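You operate a simulated robot arm through the tools that you are given. There is no shell and no other tool.

You run a simulated robot arm. Do the job below in one go: nothing can be reset, and whatever is moved stays where it is left.

TASK
Test the tail and cargo zones, silence the horn, then reset the panel.
Fine: leave the third test button alone.

The check looks at the end state, three seconds after you hand in, the way a careful person would. Anything else that was tipped, shoved, dropped, spilled or broken makes it a failure.

THE ROBOT
A 6-joint arm with a fingered hand, fixed in place. Base frame: the origin is at the foot of the arm, x ahead of it, y to its left, z up. Lengths are in cm, angles in degrees, forces in N, time in s.
With the tool pointing down near the work surface it reaches from about 34 to 74 cm from the base axis. Its first joint turns from -115.0 to 115.0 degrees. Payload 4 kg.
Tool frame: the origin (TCP) lies between the finger pads and is the grasp point; the fingertips stand 2.6 cm ahead of it; z points along the fingers, y is the line along which they close. Largest opening 13.2 cm; the body of the gripper starts 7.3 cm behind the TCP. The gripper is a hand of 4 fingers: y runs from the thumb to the fingers, the wrist lies at [0, 0, -23.9] in the tool frame, and closing takes about 1.5 s.
Orientation is that of the tool frame in the base frame, as a unit quaternion [w, x, y, z]. With the fingers straight down and closing along the base's y, the tool's x points along the base's -x, its y along +y and its z along -z.

THE INTERFACE
- The arm moves only by the tool jog_arm. Its argument "steps" is a list of rows, each a list of 7 numbers: the turn, a rotation vector about the base's x, y, z in degrees, then the shift along the base's x, y, z in cm, then the opening, from 0 (shut) to 1 (fully open). In form: [[ax, ay, az, tx, ty, tz, jaw], ...]. A call has 1 to 20 rows; each row is the pose to reach, as a shift and turn from the pose commanded when the call began. A row lasts 0.2 s, in which the tool goes at most 5 cm and 8.6 degrees; a call with a longer step from one row to the next is refused whole, and so is a gripper value outside its range. A pose out of reach is approached as far as the arm can. The call stops where the force on the tool passes 40 N (or 10 N more than at its start, if that is more) or the arm is blocked; 0.2 s more then pass. Each finger travels about 15.3 cm/s and halts on what it meets, pressing with about 30 N; the grip force reading is that of the motor and also rises with nothing between the fingers. The clock runs only during rows and for 0.2 s after the last one: add rows that repeat a pose to give the fingers time. The reply holds the time, the measured pose of the TCP, the force on the tool along the base axes, the opening and the grip force, in the units named above and with some noise, with the torque about the TCP (base axes, N m) and any sound that the robot's microphone picked up, and new pictures: "show" is both (left out), scene, wrist or none.
- Cameras (640 x 400 px; columns grow to the right, rows downward): "scene" is fixed at [22, 50.11, 151.46]; the picture's right is [-1.00, -0.02, 0.00], its down [-0.01, 0.38, -0.92] and it looks along [0.01, -0.92, -0.38] (base axes); focal length 320 px, centre (320, 200). "wrist" rides on the gripper at [6.8, 0.2, -9.7] in the tool frame; the picture's right is [-0.03, 1.00, 0.00], its down [-0.82, -0.02, -0.58] and it looks along [-0.58, -0.01, 0.82] (tool axes); focal length 270 px, centre (320, 200). There is no depth. A picture from a camera that has moved, and an enlarged one, comes with that camera's place and axes in the base frame and with its lens.
- slide_trunk(by): slides the trunk up (or, below 0, down) by that many cm; the arm rides with it, the base frame stays. It gives what a move gives, with no picture.
- grasp_type(shape): the hand has 4 fingers and takes this shape, open, in about a second: jaw (thumb against the fingers, like two jaws); tri (thumb and two fingers); tip (a fingertip pinch); poke (one finger out to press); point (the index stretched); flat (the hand flat); cup (the hand cupped); fist (a fist). The gripper value then closes the fingers along that shape, each until it touches; the sizes above hold for jaw. It gives what a move gives, with no picture.
- enlarge(camera, box): a new picture of the part [left, top, right, bottom] of that camera's present view, enlarged. No time passes.
- hand_in(): hands the job in; it is judged then, once.

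Places have to be worked out from the pictures, the camera data and where the tool is seen. Open the gripper and draw the arm clear of the work before you hand the job in, unless the task says otherwise.

The tools are called after "Call:" by a JSON object that holds its "api" and its "payload". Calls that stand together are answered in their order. jog_arm: Moves the arm, as the interface text tells. Its arguments: {"type":"object","properties":{"steps":{"type":"array"},"show":{"type":"string","enum":["both","scene","wrist","none"]}},"required":["steps"]} The other tools are called the same way: slide_trunk (by) slides the trunk up or down; grasp_type (shape) gives the hand a shape; enlarge (camera, box) takes an enlarged picture of a part of a camera's view; hand_in () hands the job in.

At the start:

```text
t: 0.0
position: [17.83, -32.76, 132.46]
tool_rot: [-0.001, 0.0, 1.0, 0.0]
ft_force: [-0.1, -0.5, 0.4]
ft_torque: [-0.01, 0.0, 0.03]
finger_gap: 13.19
grip_force: 0.0
shape: jaw
trunk travel left (down, up): [-92.5, 6.5]
```

scene: 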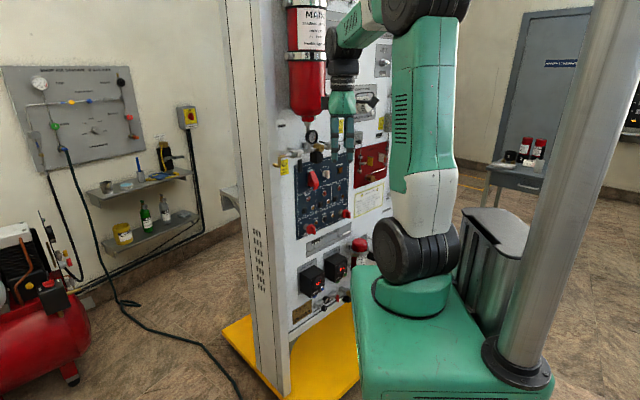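
wrist: 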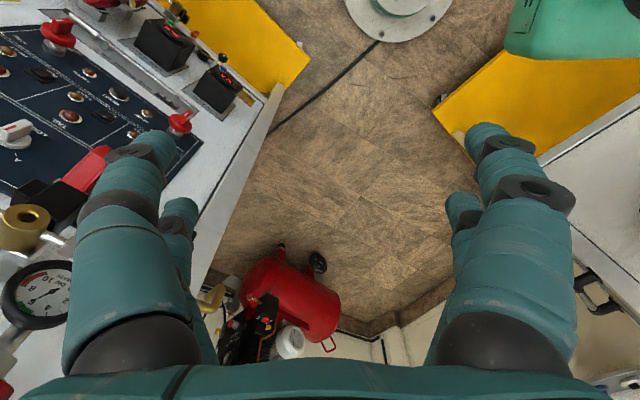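

The scene shows a tall panel with a dark-blue switch board and a red board. I enlarge the pictures to read them before moving anything.

Call:
{"api": "enlarge", "payload": {"camera": "scene", "box": [270, 120, 400, 250]}}

Call:
{"api": "enlarge", "payload": {"camera": "scene", "box": [280, 0, 410, 130]}}

Call:
{"api": "enlarge", "payload": {"camera": "scene", "box": [270, 220, 400, 330]}}

Call:
{"api": "enlarge", "payload": {"camera": "wrist", "box": [0, 0, 240, 200]}}

```text
3.08 times, centred on (335, 185) of scene
camera zoom: at [22.0, 50.11, 151.46], right [-1.0, -0.02, 0.0], down [-0.01, 0.38, -0.92], along [0.01, -0.92, -0.38], focal length 985 px, centre (274, 246)
```

zoom: 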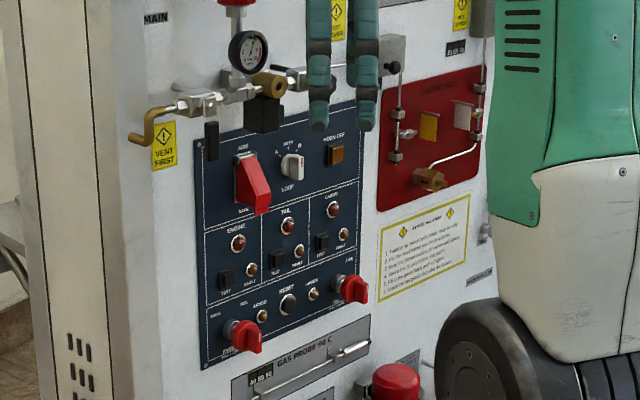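

```text
3.08 times, centred on (345, 65) of scene
camera zoom: at [22.0, 50.11, 151.46], right [-1.0, -0.02, 0.0], down [-0.01, 0.38, -0.92], along [0.01, -0.92, -0.38], focal length 985 px, centre (243, 615)
```

zoom: 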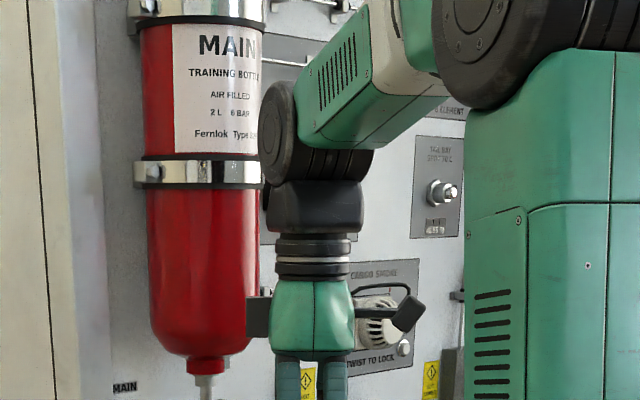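

```text
3.64 times, centred on (335, 275) of scene
camera zoom: at [22.0, 50.11, 151.46], right [-1.0, -0.02, 0.0], down [-0.01, 0.38, -0.92], along [0.01, -0.92, -0.38], focal length 1164 px, centre (266, -73)
```

zoom: 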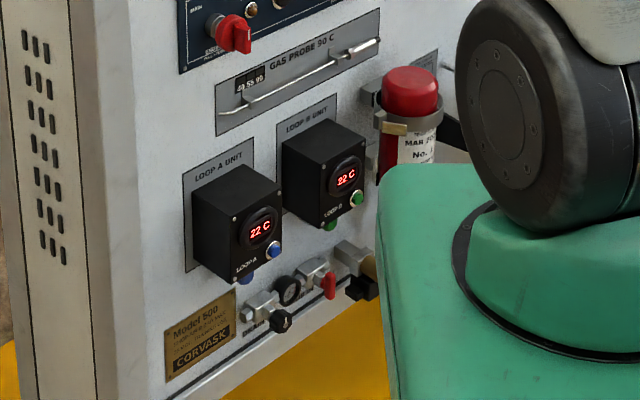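

```text
2.00 times, centred on (120, 100) of wrist
camera zoom: at [11.04, -32.69, 142.12], right [0.03, 1.0, 0.0], down [0.82, -0.02, 0.58], along [0.58, -0.01, -0.82], focal length 541 px, centre (720, 400)
```

zoom: 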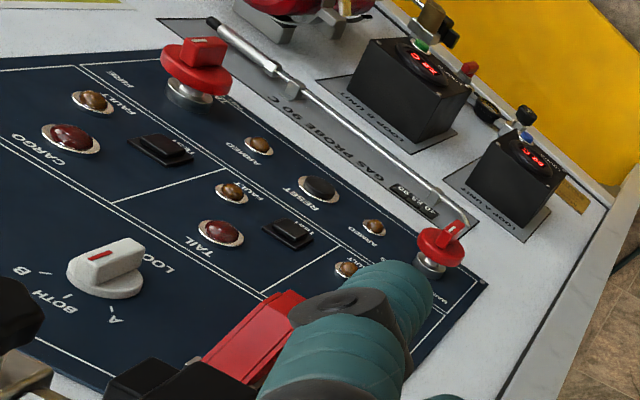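

Triangulating tail test, cargo test and reset between the two cameras puts them on a vertical plane y − x ≈ −87.5, with normal about (−0.71, 0.71, 0). I enlarge the placard and the button board further to read the instructions.

Call:
{"api": "enlarge", "payload": {"camera": "scene", "box": [342, 180, 372, 220]}}

Call:
{"api": "enlarge", "payload": {"camera": "scene", "box": [305, 180, 350, 235]}}

Call:
{"api": "enlarge", "payload": {"camera": "scene", "box": [305, 145, 350, 190]}}

Call:
{"api": "enlarge", "payload": {"camera": "wrist", "box": [0, 40, 120, 160]}}

Call:
{"api": "enlarge", "payload": {"camera": "wrist", "box": [90, 40, 230, 160]}}

```text
10.00 times, centred on (357, 200) of scene
camera zoom: at [22.0, 50.11, 151.46], right [-1.0, -0.02, 0.0], down [-0.01, 0.38, -0.92], along [0.01, -0.92, -0.38], focal length 3202 px, centre (-50, 200)
```

zoom: 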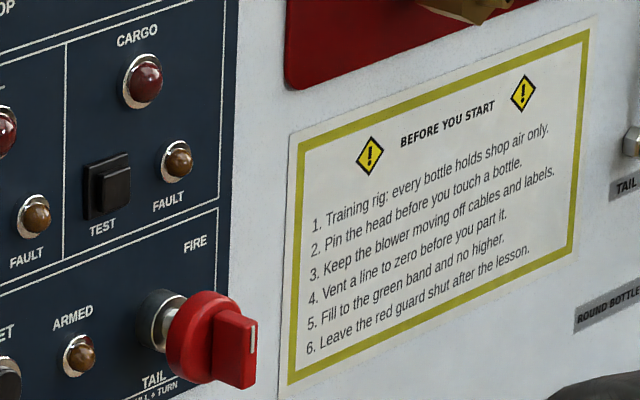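

```text
7.27 times, centred on (328, 208) of scene
camera zoom: at [22.0, 50.11, 151.46], right [-1.0, -0.02, 0.0], down [-0.01, 0.38, -0.92], along [0.01, -0.92, -0.38], focal length 2329 px, centre (266, 146)
```

zoom: 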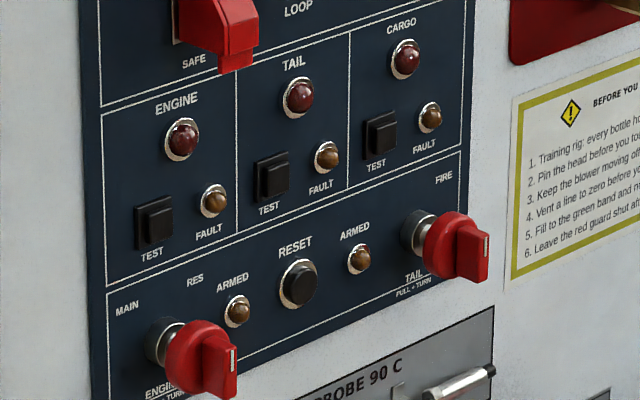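

```text
8.89 times, centred on (328, 168) of scene
camera zoom: at [22.0, 50.11, 151.46], right [-1.0, -0.02, 0.0], down [-0.01, 0.38, -0.92], along [0.01, -0.92, -0.38], focal length 2846 px, centre (253, 489)
```

zoom: 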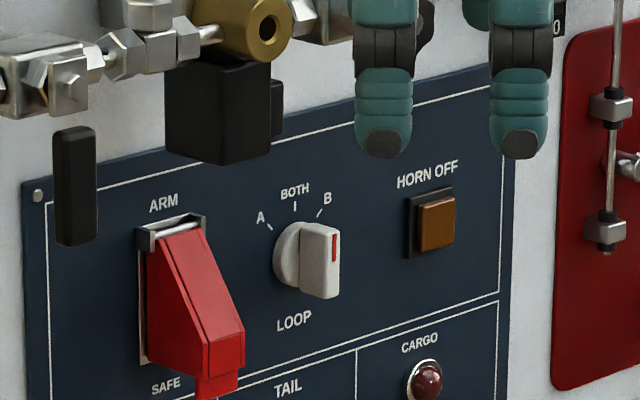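

```text
3.33 times, centred on (60, 100) of wrist
camera zoom: at [11.04, -32.69, 142.12], right [0.03, 1.0, 0.0], down [0.82, -0.02, 0.58], along [0.58, -0.01, -0.82], focal length 901 px, centre (1187, 533)
```

zoom: 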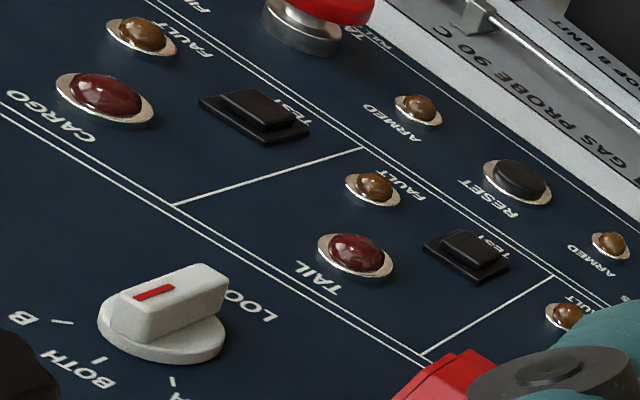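

```text
3.33 times, centred on (160, 100) of wrist
camera zoom: at [11.04, -32.69, 142.12], right [0.03, 1.0, 0.0], down [0.82, -0.02, 0.58], along [0.58, -0.01, -0.82], focal length 901 px, centre (853, 533)
```

zoom: 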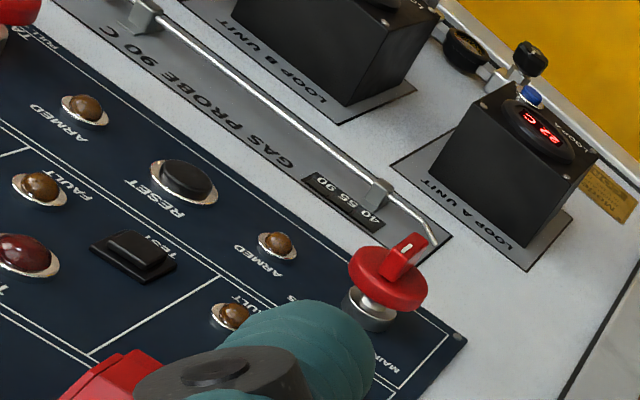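

Everything can be read: each zone has its own TEST button, HORN OFF is the amber square, and RESET is the round black one. ENGINE is the third test, which I leave alone. I put the hand in the poke shape here, about 26 cm clear of the panel, and look at where the fingertip sits.

Call:
{"api": "grasp_type", "payload": {"shape": "poke"}}

Call:
{"api": "jog_arm", "payload": {"steps": [[0, 0, 0, 0, 0, 0, 1]]}}

```text
t: 0.9
position: [17.8, -32.7, 132.43]
tool_rot: [0.0, 0.0, 1.0, 0.0]
ft_force: [0.6, 0.6, -1.0]
ft_torque: [0.01, 0.0, 0.03]
finger_gap: 0.02
grip_force: 0.0
shape: poke
trunk travel left (down, up): [-92.5, 6.5]
```

```text
t: 1.3
position: [17.83, -32.75, 132.44]
tool_rot: [-0.001, 0.0, 1.0, 0.0]
ft_force: [-0.5, -0.4, 0.3]
ft_torque: [-0.01, -0.02, -0.03]
finger_gap: 0.0
grip_force: 0.1
shape: poke
trunk travel left (down, up): [-92.5, 6.5]
camera wrist: at [11.04, -32.69, 142.12], right [0.03, 1.0, 0.0], down [0.82, -0.02, 0.58], along [0.58, -0.01, -0.82], focal length 270 px, centre (320, 200)
```

scene: 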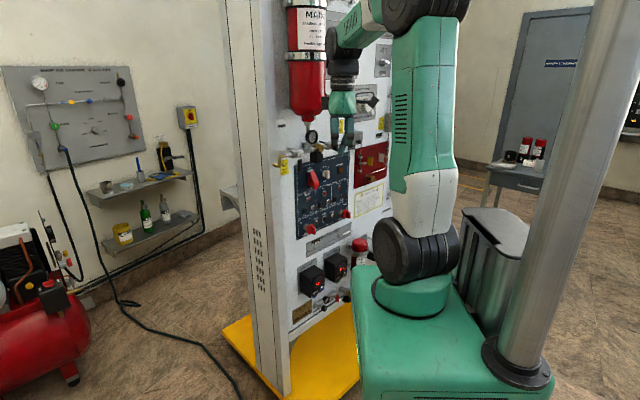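
wrist: 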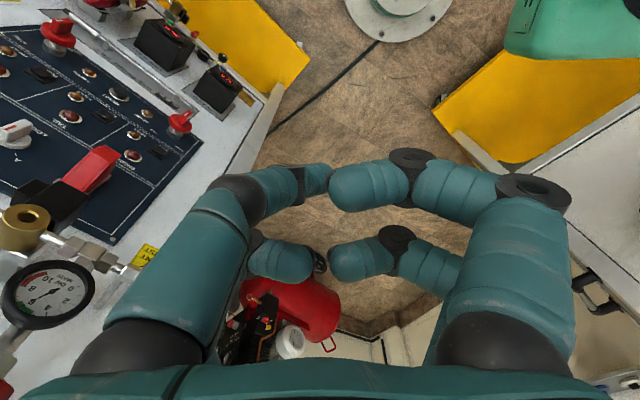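

The fingers now curl inward and no single straight finger is obvious yet. I enlarge both views to find the pressing finger.

Call:
{"api": "enlarge", "payload": {"camera": "wrist", "box": [180, 130, 480, 320]}}

Call:
{"api": "enlarge", "payload": {"camera": "scene", "box": [315, 70, 385, 170]}}

```text
2.11 times, centred on (330, 225) of wrist
camera zoom: at [11.04, -32.69, 142.12], right [0.03, 1.0, 0.0], down [0.82, -0.02, 0.58], along [0.58, -0.01, -0.82], focal length 569 px, centre (299, 147)
```

zoom: 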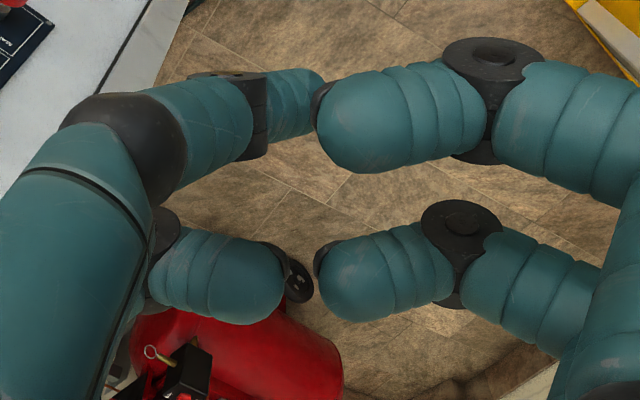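

```text
4.00 times, centred on (350, 120) of scene
camera zoom: at [22.0, 50.11, 151.46], right [-1.0, -0.02, 0.0], down [-0.01, 0.38, -0.92], along [0.01, -0.92, -0.38], focal length 1281 px, centre (200, 520)
```

zoom: 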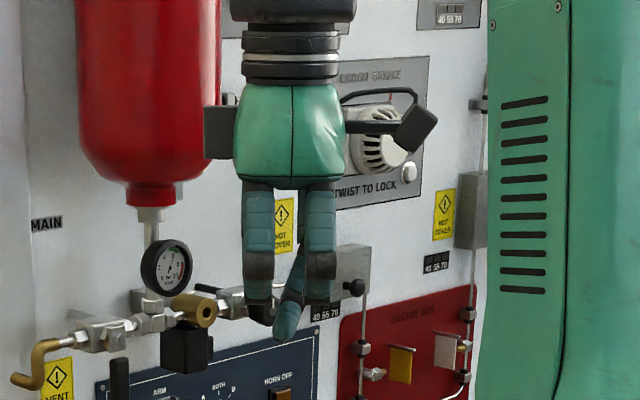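

The poke finger's tip seems to lie close to the tool axis, roughly 2 cm ahead of the TCP. I zoom in to see how far it stands out beyond the curled fingers.

Call:
{"api": "enlarge", "payload": {"camera": "scene", "box": [335, 110, 365, 160]}}

Call:
{"api": "grasp_type", "payload": {"shape": "point"}}

Call:
{"api": "jog_arm", "payload": {"steps": [[0, 0, 0, 0, 0, 0, 1], [0, 0, 0, 0, 0, 0, 1]]}}

Call:
{"api": "enlarge", "payload": {"camera": "scene", "box": [335, 110, 365, 160]}}

```text
8.00 times, centred on (350, 135) of scene
camera zoom: at [22.0, 50.11, 151.46], right [-1.0, -0.02, 0.0], down [-0.01, 0.38, -0.92], along [0.01, -0.92, -0.38], focal length 2561 px, centre (80, 720)
```

zoom: 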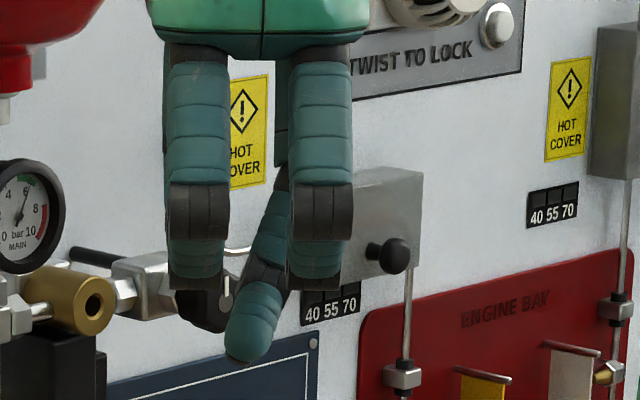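

```text
t: 2.2
position: [17.86, -32.85, 132.44]
tool_rot: [0.0, 0.0, 1.0, 0.0]
ft_force: [-0.3, 0.3, 0.5]
ft_torque: [0.02, 0.01, -0.02]
finger_gap: 0.02
grip_force: 0.1
shape: point
trunk travel left (down, up): [-92.5, 6.5]
```

```text
t: 2.8
position: [17.79, -32.75, 132.39]
tool_rot: [0.0, 0.0, 1.0, 0.0]
ft_force: [0.9, 0.0, 0.3]
ft_torque: [-0.02, -0.01, -0.01]
finger_gap: 0.02
grip_force: 0.2
shape: point
trunk travel left (down, up): [-92.5, 6.5]
camera wrist: at [11.04, -32.69, 142.12], right [0.03, 1.0, 0.0], down [0.82, -0.02, 0.58], along [0.58, -0.01, -0.82], focal length 270 px, centre (320, 200)
```

scene: 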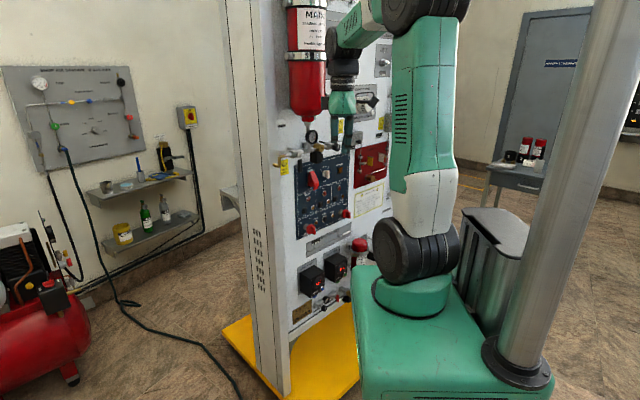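
wrist: 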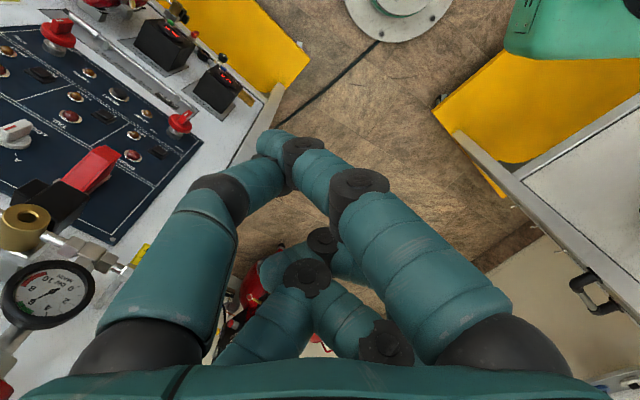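

```text
8.00 times, centred on (350, 135) of scene
camera zoom: at [22.0, 50.11, 151.46], right [-1.0, -0.02, 0.0], down [-0.01, 0.38, -0.92], along [0.01, -0.92, -0.38], focal length 2561 px, centre (80, 720)
```

zoom: 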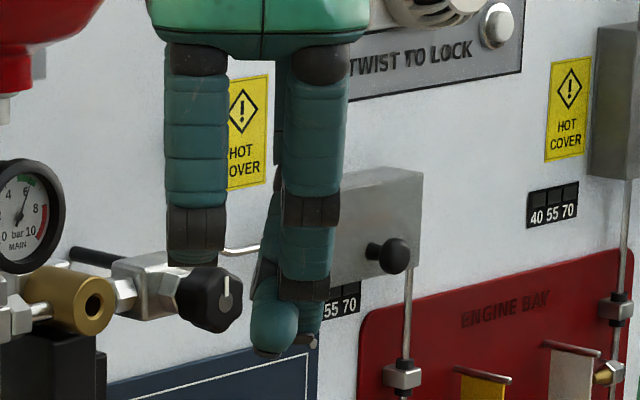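

Poke is clearly better: one finger sits on the tool axis about 2 cm ahead of the curled ones. I go back to poke, then drop to z ≈ 105 while yawing −45° so that the hand's wide side will later lie level along the panel.

Call:
{"api": "grasp_type", "payload": {"shape": "poke"}}

Call:
{"api": "jog_arm", "payload": {"steps": [[0, 0, -5, 0, 0, -3, 1], [0, 0, -10, 0, 0, -6, 1], [0, 0, -15, 0, 0, -9, 1], [0, 0, -20, 0, 0, -12, 1], [0, 0, -25, 0, 0, -15, 1], [0, 0, -30, 0, 0, -18, 1], [0, 0, -35, 0, 0, -21, 1], [0, 0, -40, 0, 0, -24, 1], [0, 0, -45, 0, 0, -27, 1], [0, 0, -45, 0, 0, -27, 1]]}}

```text
t: 3.7
position: [17.77, -32.75, 132.44]
tool_rot: [0.0, 0.001, 1.0, -0.001]
ft_force: [0.2, 0.1, -0.6]
ft_torque: [0.01, -0.01, 0.02]
finger_gap: 0.0
grip_force: 0.0
shape: poke
trunk travel left (down, up): [-92.5, 6.5]
```

```text
t: 5.9
position: [17.92, -32.73, 105.5]
tool_rot: [0.001, 0.384, 0.923, 0.0]
ft_force: [0.8, 0.1, -0.5]
ft_torque: [-0.01, -0.03, 0.03]
finger_gap: 0.02
grip_force: 0.2
shape: poke
trunk travel left (down, up): [-92.5, 6.5]
camera wrist: at [13.25, -27.9, 115.22], right [0.73, 0.69, 0.0], down [0.56, -0.59, 0.58], along [0.4, -0.42, -0.82], focal length 270 px, centre (320, 200)
```

scene: 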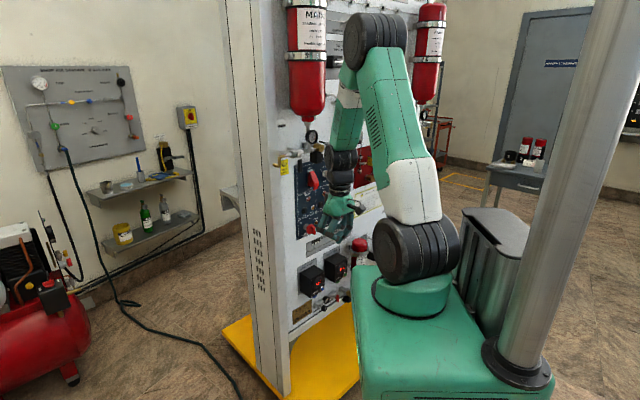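
wrist: 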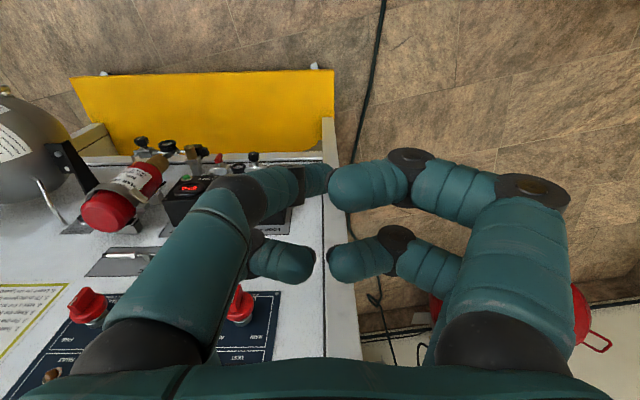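

The tool is yawed and clear of the panel. Next I tilt it up to horizontal, pointing at the panel along (0.71, −0.71, 0), while moving to a stand-off about 12 cm in front of the TAIL TEST button.

Call:
{"api": "jog_arm", "payload": {"steps": [[-4.546, -4.546, 0, -0.336, -1.571, -0.214, 1], [-9.093, -9.093, 0, -0.671, -3.143, -0.429, 1], [-13.639, -13.639, 0, -1.007, -4.714, -0.643, 1], [-18.183, -18.183, 0, -1.343, -6.286, -0.857, 1], [-22.728, -22.728, 0, -1.679, -7.857, -1.071, 1], [-27.274, -27.274, 0, -2.014, -9.429, -1.286, 1], [-31.82, -31.82, 0, -2.35, -11.0, -1.5, 1], [-36.365, -36.365, 0, -2.686, -12.571, -1.714, 1], [-40.911, -40.911, 0, -3.021, -14.143, -1.929, 1], [-45.457, -45.457, 0, -3.357, -15.714, -2.143, 1], [-50.003, -50.003, 0, -3.693, -17.286, -2.357, 1], [-54.548, -54.548, 0, -4.029, -18.857, -2.571, 1], [-59.094, -59.094, 0, -4.364, -20.429, -2.786, 1], [-63.64, -63.64, 0, -4.7, -22.0, -3.0, 1], [-63.64, -63.64, 0, -4.7, -22.0, -3.0, 1]]}}

```text
t: 8.1
position: [24.17, -53.5, 120.92]
tool_rot: [0.332, 0.378, 0.859, -0.1]
ft_force: [6.7, 43.2, -14.7]
ft_torque: [-1.36, 0.15, -1.36]
finger_gap: 0.0
grip_force: 0.0
shape: poke
out of reach, approached as far as the arm can: row 3, 4, 5, 6, 7, 8, 9, 10
trunk travel left (down, up): [-92.5, 6.5]
stopped in row 10: the force on the tool passed its limit at 135 N (the readings are from after the stop); the commanded pose is now the measured one
camera wrist: at [16.23, -45.45, 124.0], right [0.73, 0.68, 0.09], down [0.1, -0.24, 0.96], along [0.68, -0.69, -0.25], focal length 270 px, centre (320, 200)
```

scene: 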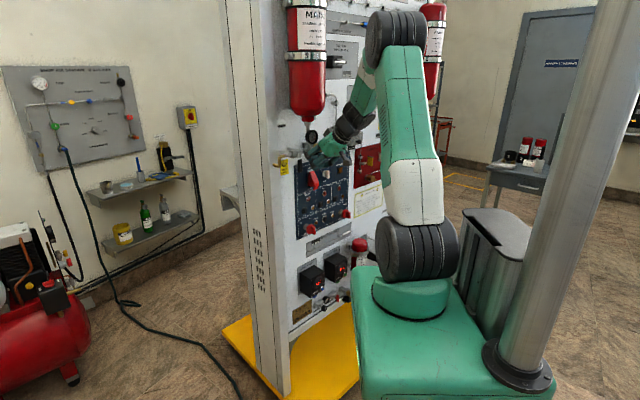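
wrist: 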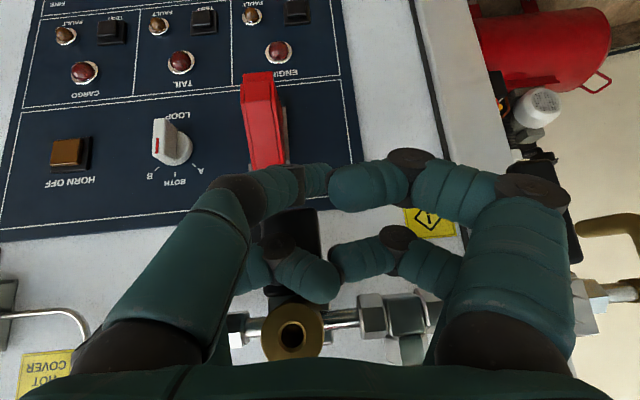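

The wrist's minimum radius (~37 cm) put the middle of that path out of reach. The arm drifted up and forward, and the hand touched something near the brass valve with a 135 N peak. I look closely before moving.

Call:
{"api": "enlarge", "payload": {"camera": "scene", "box": [285, 115, 365, 200]}}

Call:
{"api": "enlarge", "payload": {"camera": "wrist", "box": [200, 130, 460, 380]}}

```text
4.71 times, centred on (325, 158) of scene
camera zoom: at [22.0, 50.11, 151.46], right [-1.0, -0.02, 0.0], down [-0.01, 0.38, -0.92], along [0.01, -0.92, -0.38], focal length 1507 px, centre (296, 400)
```

zoom: 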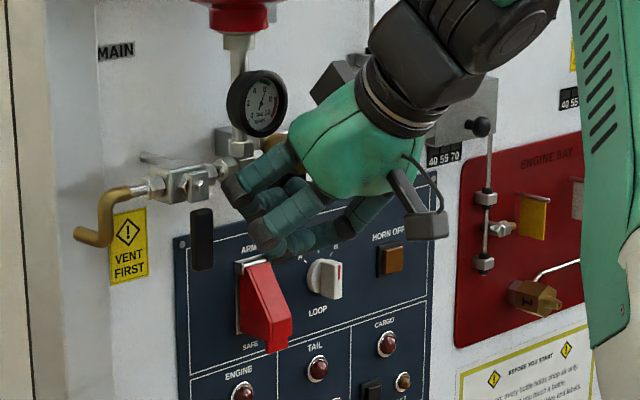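

```text
1.60 times, centred on (330, 255) of wrist
camera zoom: at [16.23, -45.45, 124.0], right [0.73, 0.68, 0.09], down [0.1, -0.24, 0.96], along [0.68, -0.69, -0.25], focal length 432 px, centre (304, 112)
```

zoom: 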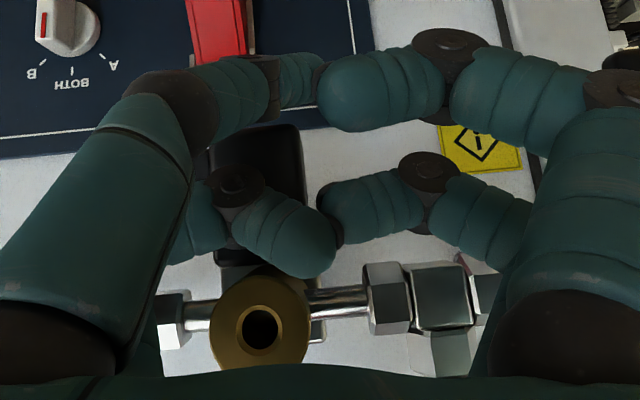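

The parts look intact; a curled finger rests against the black block below the brass valve. I back straight away from the panel in small steps and check the force.

Call:
{"api": "jog_arm", "payload": {"steps": [[0, 0, 0, -0.7, 0.8, -0.1, 1], [0, 0, 0, -1.5, 1.7, -0.2, 1], [0, 0, 0, -2.5, 2.8, -0.3, 1], [0, 0, 0, -3.8, 4.0, -0.3, 1], [0, 0, 0, -3.8, 4.0, -0.3, 1]]}}

Call:
{"api": "enlarge", "payload": {"camera": "scene", "box": [285, 115, 365, 200]}}

```text
t: 9.3
position: [21.09, -51.69, 123.0]
tool_rot: [0.327, 0.384, 0.857, -0.107]
ft_force: [0.4, 0.4, 1.0]
ft_torque: [0.0, 0.03, -0.02]
finger_gap: 0.0
grip_force: 0.0
shape: poke
out of reach, approached as far as the arm can: row 2, 3, 4, 5
trunk travel left (down, up): [-92.5, 6.5]
camera wrist: at [13.2, -43.43, 126.01], right [0.74, 0.67, 0.08], down [0.11, -0.24, 0.96], along [0.66, -0.7, -0.25], focal length 270 px, centre (320, 200)
```

scene: 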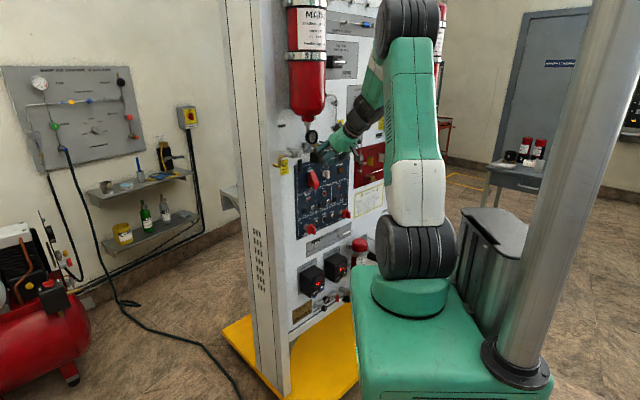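
wrist: 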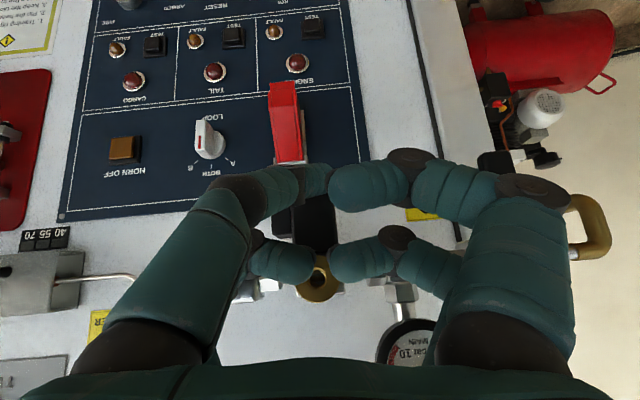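

```text
4.71 times, centred on (325, 158) of scene
camera zoom: at [22.0, 50.11, 151.46], right [-1.0, -0.02, 0.0], down [-0.01, 0.38, -0.92], along [0.01, -0.92, -0.38], focal length 1507 px, centre (296, 400)
```

zoom: 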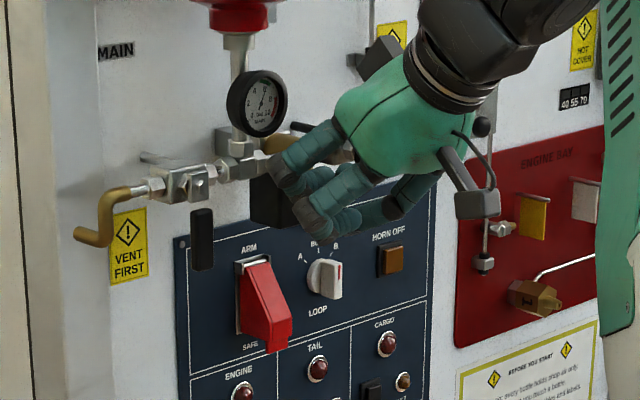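

The hand is free, force is zero, and the valve, gauge and guard look unchanged. With the shoulder this high the wrist can't bend enough, so I shift sideways along the panel away from the valve, then back off. Lowering the trunk comes after that.

Call:
{"api": "jog_arm", "payload": {"steps": [[0, 0, 0, -1.5, -1.3, 0, 1], [0, 0, 0, -3.0, -2.6, 0, 1], [0, 0, 0, -4.5, -3.9, 0, 1], [0, 0, 0, -6.0, -5.0, 0, 1], [0, 0, 0, -7.3, -3.7, 0, 1], [0, 0, 0, -8.6, -2.4, 0, 1], [0, 0, 0, -9.9, -1.1, 0, 1], [0, 0, 0, -9.9, -1.1, 0, 1]]}}

```text
t: 11.1
position: [12.26, -54.01, 125.25]
tool_rot: [0.326, 0.385, 0.857, -0.103]
ft_force: [-0.2, 0.0, -1.0]
ft_torque: [-0.02, 0.02, -0.02]
finger_gap: 0.0
grip_force: 0.1
shape: poke
out of reach, approached as far as the arm can: row 1, 2, 3, 4, 5, 6, 7, 8
trunk travel left (down, up): [-92.5, 6.5]
camera wrist: at [4.44, -45.79, 128.37], right [0.74, 0.67, 0.09], down [0.11, -0.25, 0.96], along [0.66, -0.7, -0.26], focal length 270 px, centre (320, 200)
```

scene: 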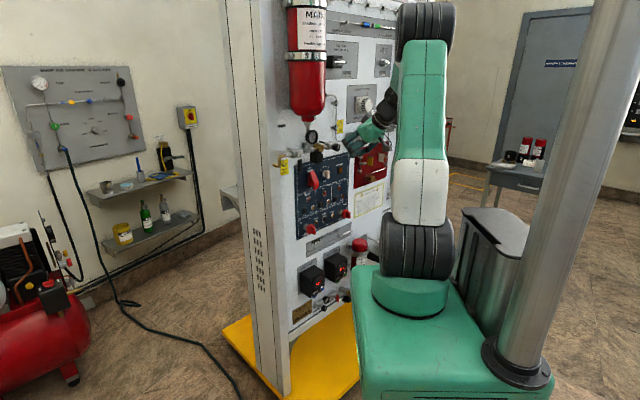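
wrist: 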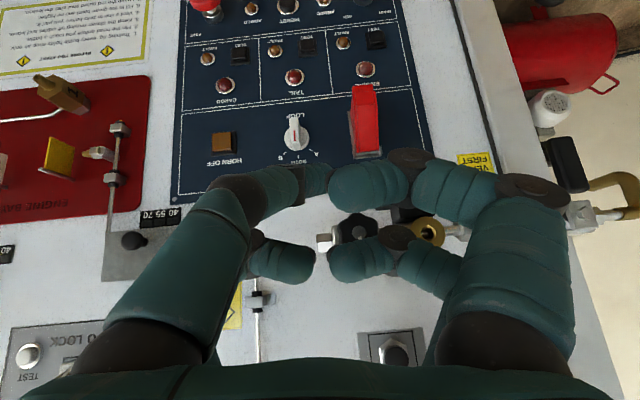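

The hand is now about 15 cm off the panel, clear of the valve. I lower the trunk 30 cm so the forearm comes in more level.

Call:
{"api": "slide_trunk", "payload": {"by": -15}}

Call:
{"api": "slide_trunk", "payload": {"by": -15}}

Call:
{"api": "jog_arm", "payload": {"steps": [[0, 0, 0, 0, 0, 0, 1]]}}

```text
t: 12.8
position: [12.26, -53.86, 110.39]
tool_rot: [0.327, 0.386, 0.857, -0.103]
ft_force: [-0.5, -0.3, 0.1]
ft_torque: [0.02, 0.01, 0.0]
finger_gap: 0.02
grip_force: 0.0
shape: poke
trunk travel left (down, up): [-77.5, 21.5]
```

```text
t: 14.6
position: [12.22, -54.06, 95.24]
tool_rot: [0.326, 0.386, 0.857, -0.103]
ft_force: [0.3, -0.4, 0.0]
ft_torque: [0.01, 0.0, -0.01]
finger_gap: 0.01
grip_force: 0.0
shape: poke
trunk travel left (down, up): [-62.5, 36.5]
```

```text
t: 15.0
position: [12.27, -53.9, 95.18]
tool_rot: [0.327, 0.385, 0.857, -0.103]
ft_force: [0.1, 0.1, 1.1]
ft_torque: [0.01, -0.02, 0.03]
finger_gap: 0.01
grip_force: 0.0
shape: poke
trunk travel left (down, up): [-62.5, 36.5]
camera wrist: at [4.45, -45.77, 98.38], right [0.74, 0.67, 0.09], down [0.11, -0.25, 0.96], along [0.66, -0.7, -0.26], focal length 270 px, centre (320, 200)
```

scene: 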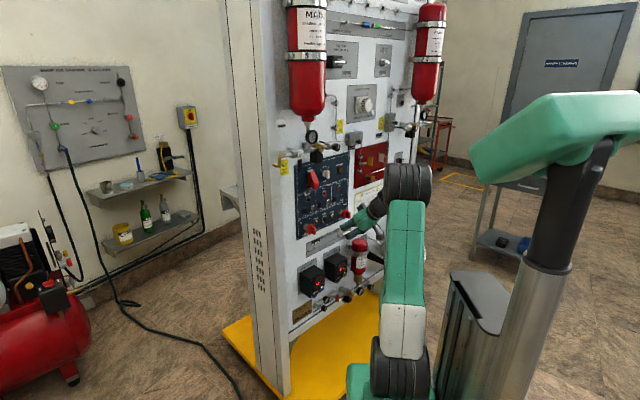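
wrist: 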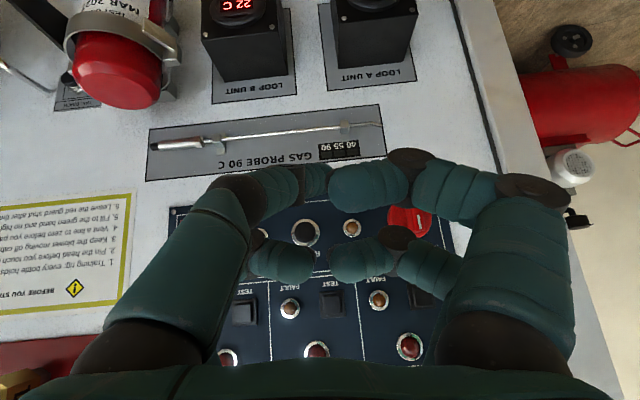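

The full panel is visible now. From this lower shoulder I tilt to horizontal in half steps, checking reach, toward a stand-off about 8 cm in front of TAIL TEST.

Call:
{"api": "jog_arm", "payload": {"steps": [[-4.84, -3.99, -0.02, 0, 0, 1.8, 1], [-9.68, -7.98, -0.05, 0, 0, 3.65, 1], [-14.5, -11.96, -0.08, 0.4, -0.4, 5.4, 1], [-19.35, -15.95, -0.1, 0.8, -0.8, 7.3, 1]], "show": "scene"}}

```text
t: 16.0
position: [15.75, -59.12, 112.5]
tool_rot: [0.484, 0.352, 0.782, -0.175]
ft_force: [0.5, 0.0, 0.1]
ft_torque: [0.02, 0.02, 0.0]
finger_gap: 0.0
grip_force: 0.0
shape: poke
out of reach, approached as far as the arm can: row 1, 2, 3, 4
trunk travel left (down, up): [-62.5, 36.5]
```

scene: 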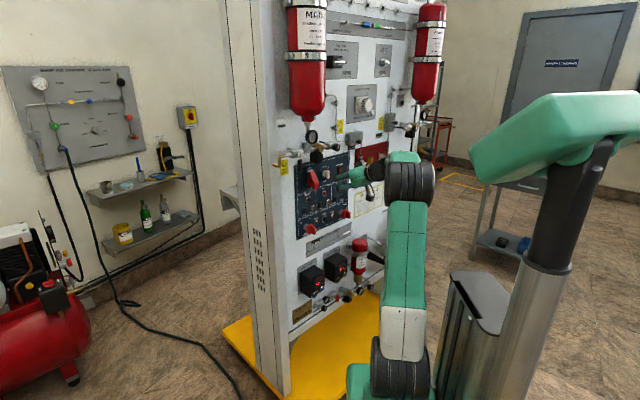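

Still out of reach: the wrist apparently needs a downward bend relative to the forearm, so the forearm must slope up for a level tool. The trunk therefore has to go lower still, and I do it in stages, raising the tool in between.

Call:
{"api": "slide_trunk", "payload": {"by": -14}}

Call:
{"api": "jog_arm", "payload": {"steps": [[0, 0, 0, 0, 0, 3, 1], [0, 0, 0, -0.7, 0.7, 6, 1], [0, 0, 0, -1.2, 1.2, 9, 1], [0, 0, 0, -1.2, 1.2, 12, 1], [0, 0, 0, -1.2, 1.2, 12, 1]], "show": "scene"}}

```text
t: 17.6
position: [15.88, -59.15, 98.46]
tool_rot: [0.483, 0.353, 0.782, -0.175]
ft_force: [0.9, -0.3, -0.1]
ft_torque: [-0.04, 0.0, 0.0]
finger_gap: 0.0
grip_force: 0.0
shape: poke
trunk travel left (down, up): [-48.5, 50.5]
```

```text
t: 18.8
position: [14.63, -57.81, 110.44]
tool_rot: [0.484, 0.353, 0.781, -0.175]
ft_force: [0.3, 0.1, -0.7]
ft_torque: [-0.02, 0.01, -0.02]
finger_gap: 0.0
grip_force: 0.1
shape: poke
trunk travel left (down, up): [-48.5, 50.5]
```

scene: 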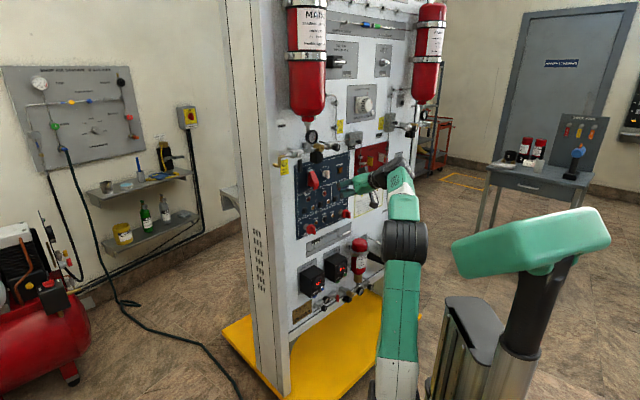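

That reached fine. I lower the trunk another 14 cm, then lift and level the tool the last ~28° at the TAIL TEST stand-off.

Call:
{"api": "slide_trunk", "payload": {"by": -14}}

Call:
{"api": "jog_arm", "payload": {"steps": [[0, 0, 0, 0, 0, 3, 1], [-5.69, -4.22, 0.08, 0.2, 0.2, 6.1, 1], [-11.38, -8.44, 0.15, 0.5, 0.4, 6.1, 1], [-17.07, -12.66, 0.23, 0.8, 0.6, 6.1, 1], [-22.76, -16.88, 0.3, 1.0, 0.75, 6.1, 1], [-22.76, -16.88, 0.3, 1.0, 0.75, 6.1, 1]]}}

```text
t: 20.5
position: [14.58, -57.86, 96.49]
tool_rot: [0.483, 0.353, 0.782, -0.175]
ft_force: [-0.7, -0.7, -0.5]
ft_torque: [0.0, -0.02, 0.0]
finger_gap: 0.01
grip_force: 0.0
shape: poke
trunk travel left (down, up): [-34.5, 64.5]
```

```text
t: 21.9
position: [15.68, -58.77, 107.31]
tool_rot: [0.651, 0.273, 0.655, -0.269]
ft_force: [-0.1, -0.4, 0.0]
ft_torque: [0.0, 0.02, 0.02]
finger_gap: 0.01
grip_force: 0.0
shape: poke
out of reach, approached as far as the arm can: row 5, 6
trunk travel left (down, up): [-34.5, 64.5]
camera wrist: at [8.98, -51.83, 100.59], right [0.71, 0.71, 0.03], down [-0.42, 0.39, 0.82], along [0.57, -0.59, 0.57], focal length 270 px, centre (320, 200)
```

scene: 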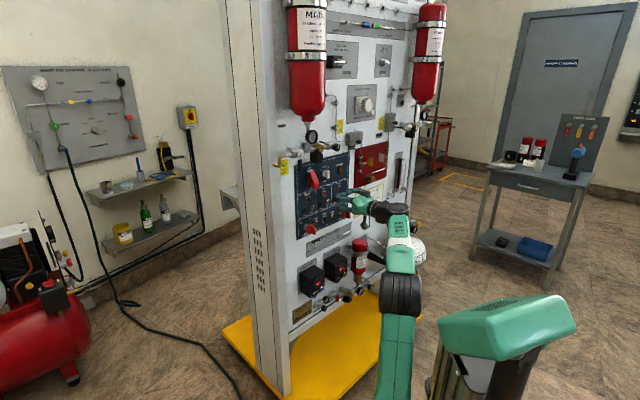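
wrist: 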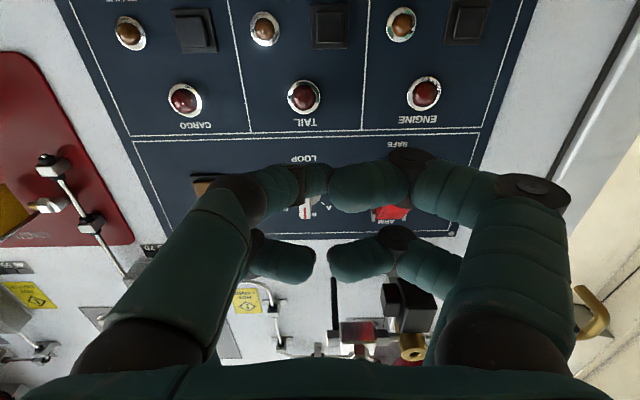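

The tool is nearly level but at its limit again, about 5 cm too high. I lower the trunk 12 cm more and raise the tool back to z ≈ 102.5 at the same stand-off.

Call:
{"api": "slide_trunk", "payload": {"by": -12}}

Call:
{"api": "jog_arm", "payload": {"steps": [[0, 0, 0, 0, 0, 2.5, 1], [0, 0, 0, 0, 0, 5, 1], [0, 0, 0, 0, 0, 7.2, 1], [0, 0, 0, 0, 0, 7.2, 1]]}}

```text
t: 23.4
position: [15.67, -58.83, 95.25]
tool_rot: [0.651, 0.273, 0.655, -0.27]
ft_force: [0.1, -0.5, 0.1]
ft_torque: [0.02, 0.0, 0.0]
finger_gap: 0.01
grip_force: 0.1
shape: poke
trunk travel left (down, up): [-22.5, 76.5]
```

```text
t: 24.4
position: [15.88, -58.81, 102.41]
tool_rot: [0.651, 0.272, 0.656, -0.269]
ft_force: [0.3, -0.1, -0.2]
ft_torque: [0.02, -0.04, 0.01]
finger_gap: 0.0
grip_force: 0.1
shape: poke
trunk travel left (down, up): [-22.5, 76.5]
camera wrist: at [9.12, -51.79, 95.68], right [0.71, 0.71, 0.03], down [-0.42, 0.39, 0.82], along [0.57, -0.59, 0.57], focal length 270 px, centre (320, 200)
```

scene: 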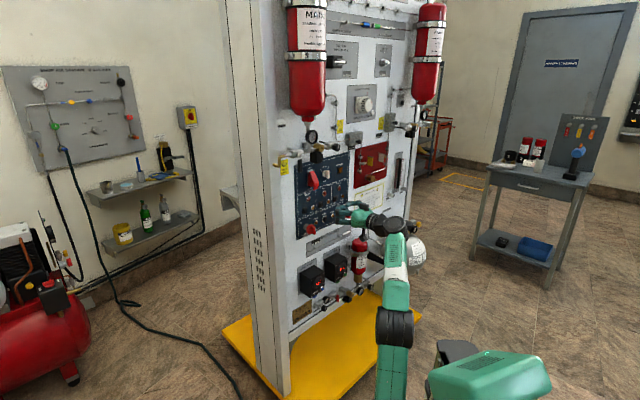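
wrist: 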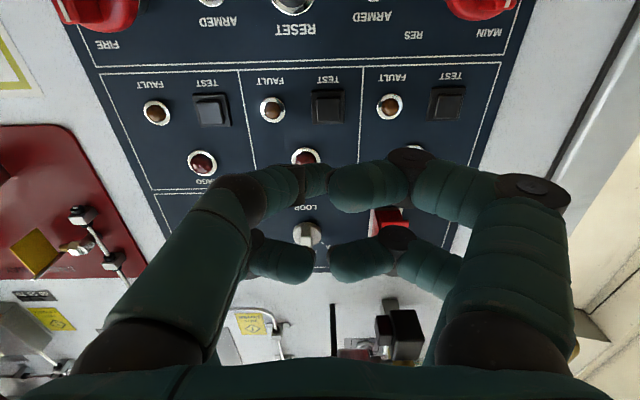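

Reach is fine now and the tool is level (z-axis ≈ (0.708, −0.707, 0)). The new wrist view puts TAIL TEST at t ≈ −29.7 along the panel, z ≈ 101 and CARGO TEST at t ≈ −37.8, z ≈ 101. I line up with TAIL TEST, go 4 cm nearer and check alignment.

Call:
{"api": "jog_arm", "payload": {"steps": [[0, 0, 0, 0.47, 0.47, -1.3, 1], [0, 0, 0, 1.2, -0.25, -1.3, 1], [0, 0, 0, 2.2, -1.3, -1.3, 1], [0, 0, 0, 3.3, -2.36, -1.3, 1], [0, 0, 0, 3.3, -2.36, -1.3, 1]]}}

Call:
{"api": "enlarge", "payload": {"camera": "scene", "box": [295, 160, 375, 240]}}

Call:
{"api": "enlarge", "payload": {"camera": "wrist", "box": [180, 30, 480, 220]}}

```text
t: 25.6
position: [18.95, -61.11, 101.4]
tool_rot: [0.651, 0.273, 0.655, -0.27]
ft_force: [0.1, -0.5, -0.2]
ft_torque: [0.0, -0.01, 0.01]
finger_gap: 0.0
grip_force: 0.0
shape: poke
trunk travel left (down, up): [-22.5, 76.5]
camera wrist: at [12.36, -54.18, 94.51], right [0.71, 0.71, 0.03], down [-0.42, 0.39, 0.82], along [0.57, -0.59, 0.57], focal length 270 px, centre (320, 200)
```

scene: 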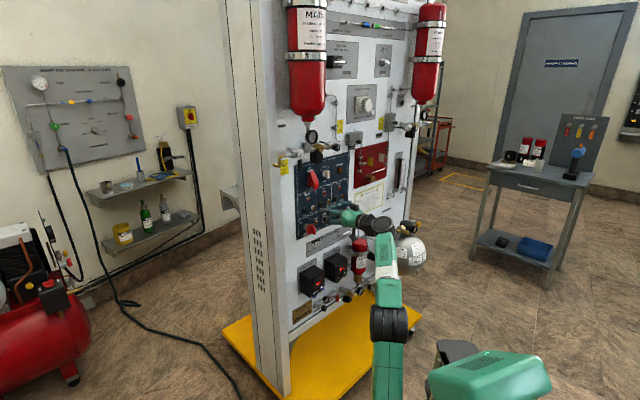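
wrist: 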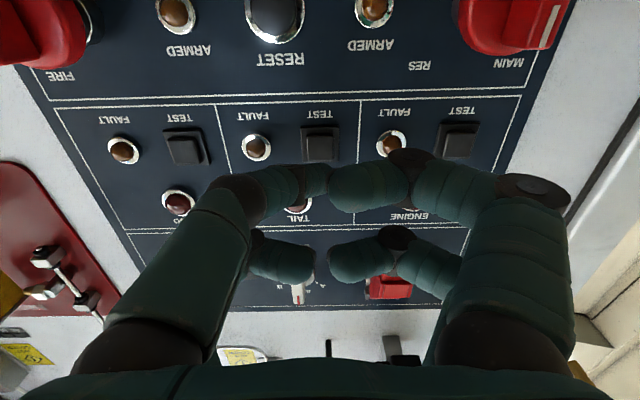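

```text
5.00 times, centred on (335, 200) of scene
camera zoom: at [22.0, 50.11, 151.46], right [-1.0, -0.02, 0.0], down [-0.01, 0.38, -0.92], along [0.01, -0.92, -0.38], focal length 1601 px, centre (245, 200)
```

zoom: 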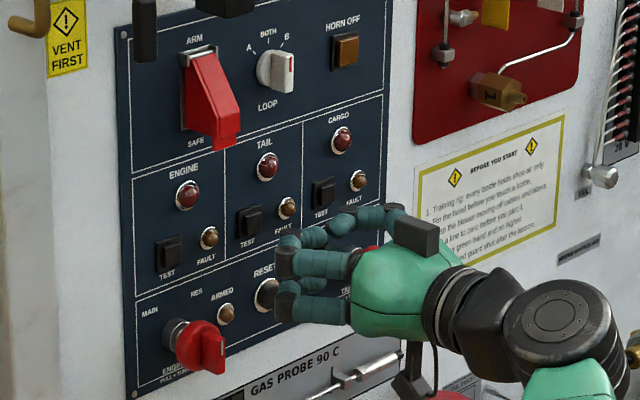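

```text
2.11 times, centred on (330, 125) of wrist
camera zoom: at [12.36, -54.18, 94.51], right [0.71, 0.71, 0.03], down [-0.42, 0.39, 0.82], along [0.57, -0.59, 0.57], focal length 569 px, centre (299, 358)
```

zoom: 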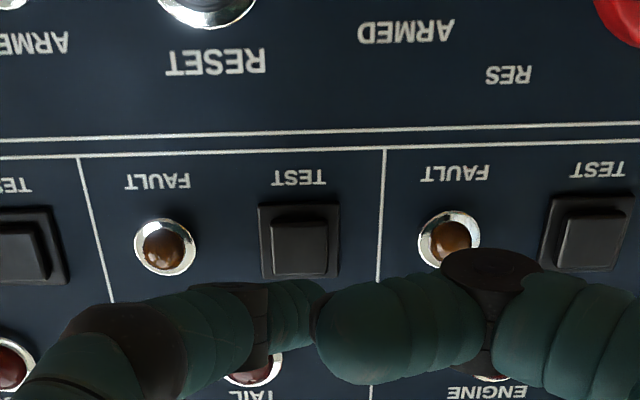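

Alignment looks right: the tool axis should meet the panel at t ≈ −29.8, z ≈ 101.2, right on TAIL TEST. I advance 2.4 cm in small steps and watch the force.

Call:
{"api": "jog_arm", "payload": {"steps": [[0, 0, 0, 0.28, -0.28, 0, 1], [0, 0, 0, 0.57, -0.57, 0, 1], [0, 0, 0, 0.85, -0.85, 0, 1], [0, 0, 0, 1.13, -1.13, 0, 1], [0, 0, 0, 1.41, -1.41, 0, 1], [0, 0, 0, 1.7, -1.7, 0, 1]]}}

Call:
{"api": "enlarge", "payload": {"camera": "wrist", "box": [220, 60, 440, 220]}}

Call:
{"api": "enlarge", "payload": {"camera": "scene", "box": [295, 160, 375, 240]}}

```text
t: 27.0
position: [20.66, -62.84, 101.32]
tool_rot: [0.651, 0.272, 0.655, -0.27]
ft_force: [0.5, 0.1, -0.1]
ft_torque: [0.01, 0.02, 0.02]
finger_gap: 0.0
grip_force: 0.0
shape: poke
trunk travel left (down, up): [-22.5, 76.5]
camera wrist: at [13.98, -55.9, 94.48], right [0.71, 0.71, 0.03], down [-0.42, 0.39, 0.82], along [0.57, -0.59, 0.57], focal length 270 px, centre (320, 200)
```

scene: 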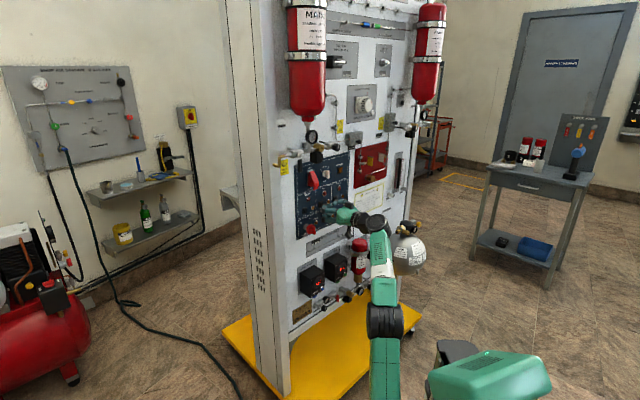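
wrist: 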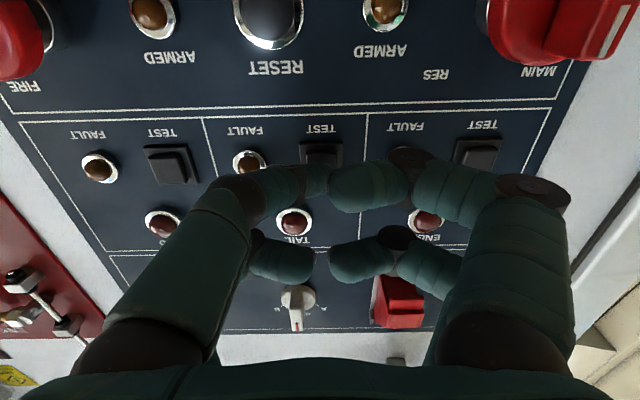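

```text
2.50 times, centred on (330, 140) of wrist
camera zoom: at [13.98, -55.9, 94.48], right [0.71, 0.71, 0.03], down [-0.42, 0.39, 0.82], along [0.57, -0.59, 0.57], focal length 676 px, centre (295, 350)
```

zoom: 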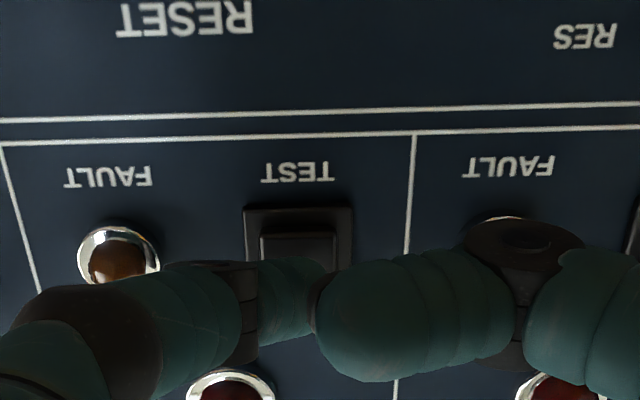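

```text
5.00 times, centred on (335, 200) of scene
camera zoom: at [22.0, 50.11, 151.46], right [-1.0, -0.02, 0.0], down [-0.01, 0.38, -0.92], along [0.01, -0.92, -0.38], focal length 1601 px, centre (245, 200)
```

zoom: 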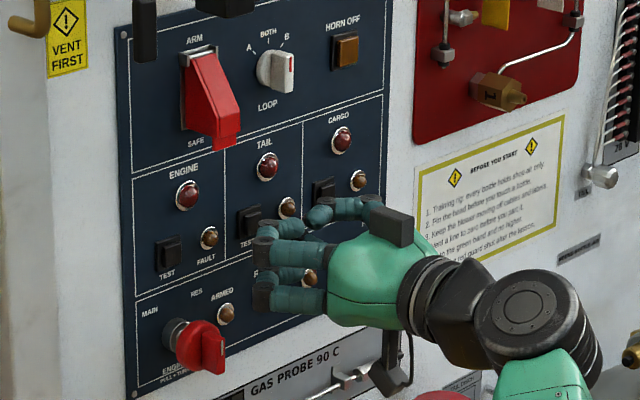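

There is no contact yet and the finger still heads for the TAIL TEST key. I continue in 0.25 cm steps.

Call:
{"api": "jog_arm", "payload": {"steps": [[0, 0, 0, 0.18, -0.18, 0, 1], [0, 0, 0, 0.35, -0.35, 0, 1], [0, 0, 0, 0.53, -0.53, 0, 1], [0, 0, 0, 0.71, -0.71, 0, 1]], "show": "wrist"}}

Call:
{"api": "enlarge", "payload": {"camera": "wrist", "box": [220, 60, 440, 220]}}

```text
t: 28.0
position: [21.25, -63.52, 101.24]
tool_rot: [0.651, 0.272, 0.655, -0.27]
ft_force: [-6.0, 4.6, -2.1]
ft_torque: [0.01, 0.03, -0.03]
finger_gap: 0.0
grip_force: 0.1
shape: poke
trunk travel left (down, up): [-22.5, 76.5]
heard: click
camera wrist: at [14.56, -56.59, 94.54], right [0.71, 0.71, 0.03], down [-0.42, 0.39, 0.82], along [0.57, -0.59, 0.57], focal length 270 px, centre (320, 200)
```

wrist: 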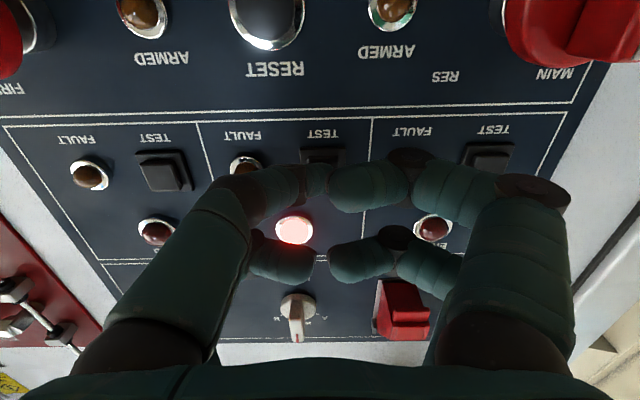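

```text
2.50 times, centred on (330, 140) of wrist
camera zoom: at [14.56, -56.59, 94.54], right [0.71, 0.71, 0.03], down [-0.42, 0.39, 0.82], along [0.57, -0.59, 0.57], focal length 676 px, centre (295, 350)
```

zoom: 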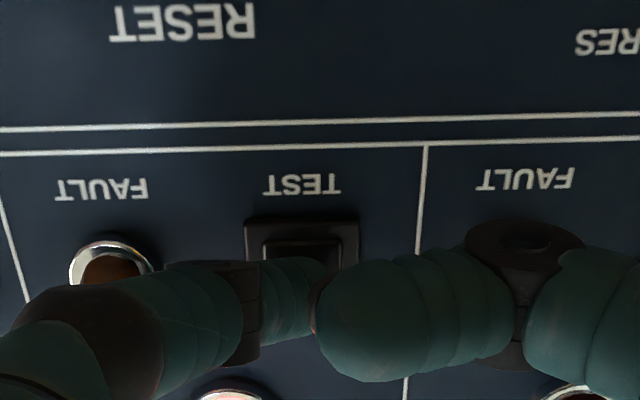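

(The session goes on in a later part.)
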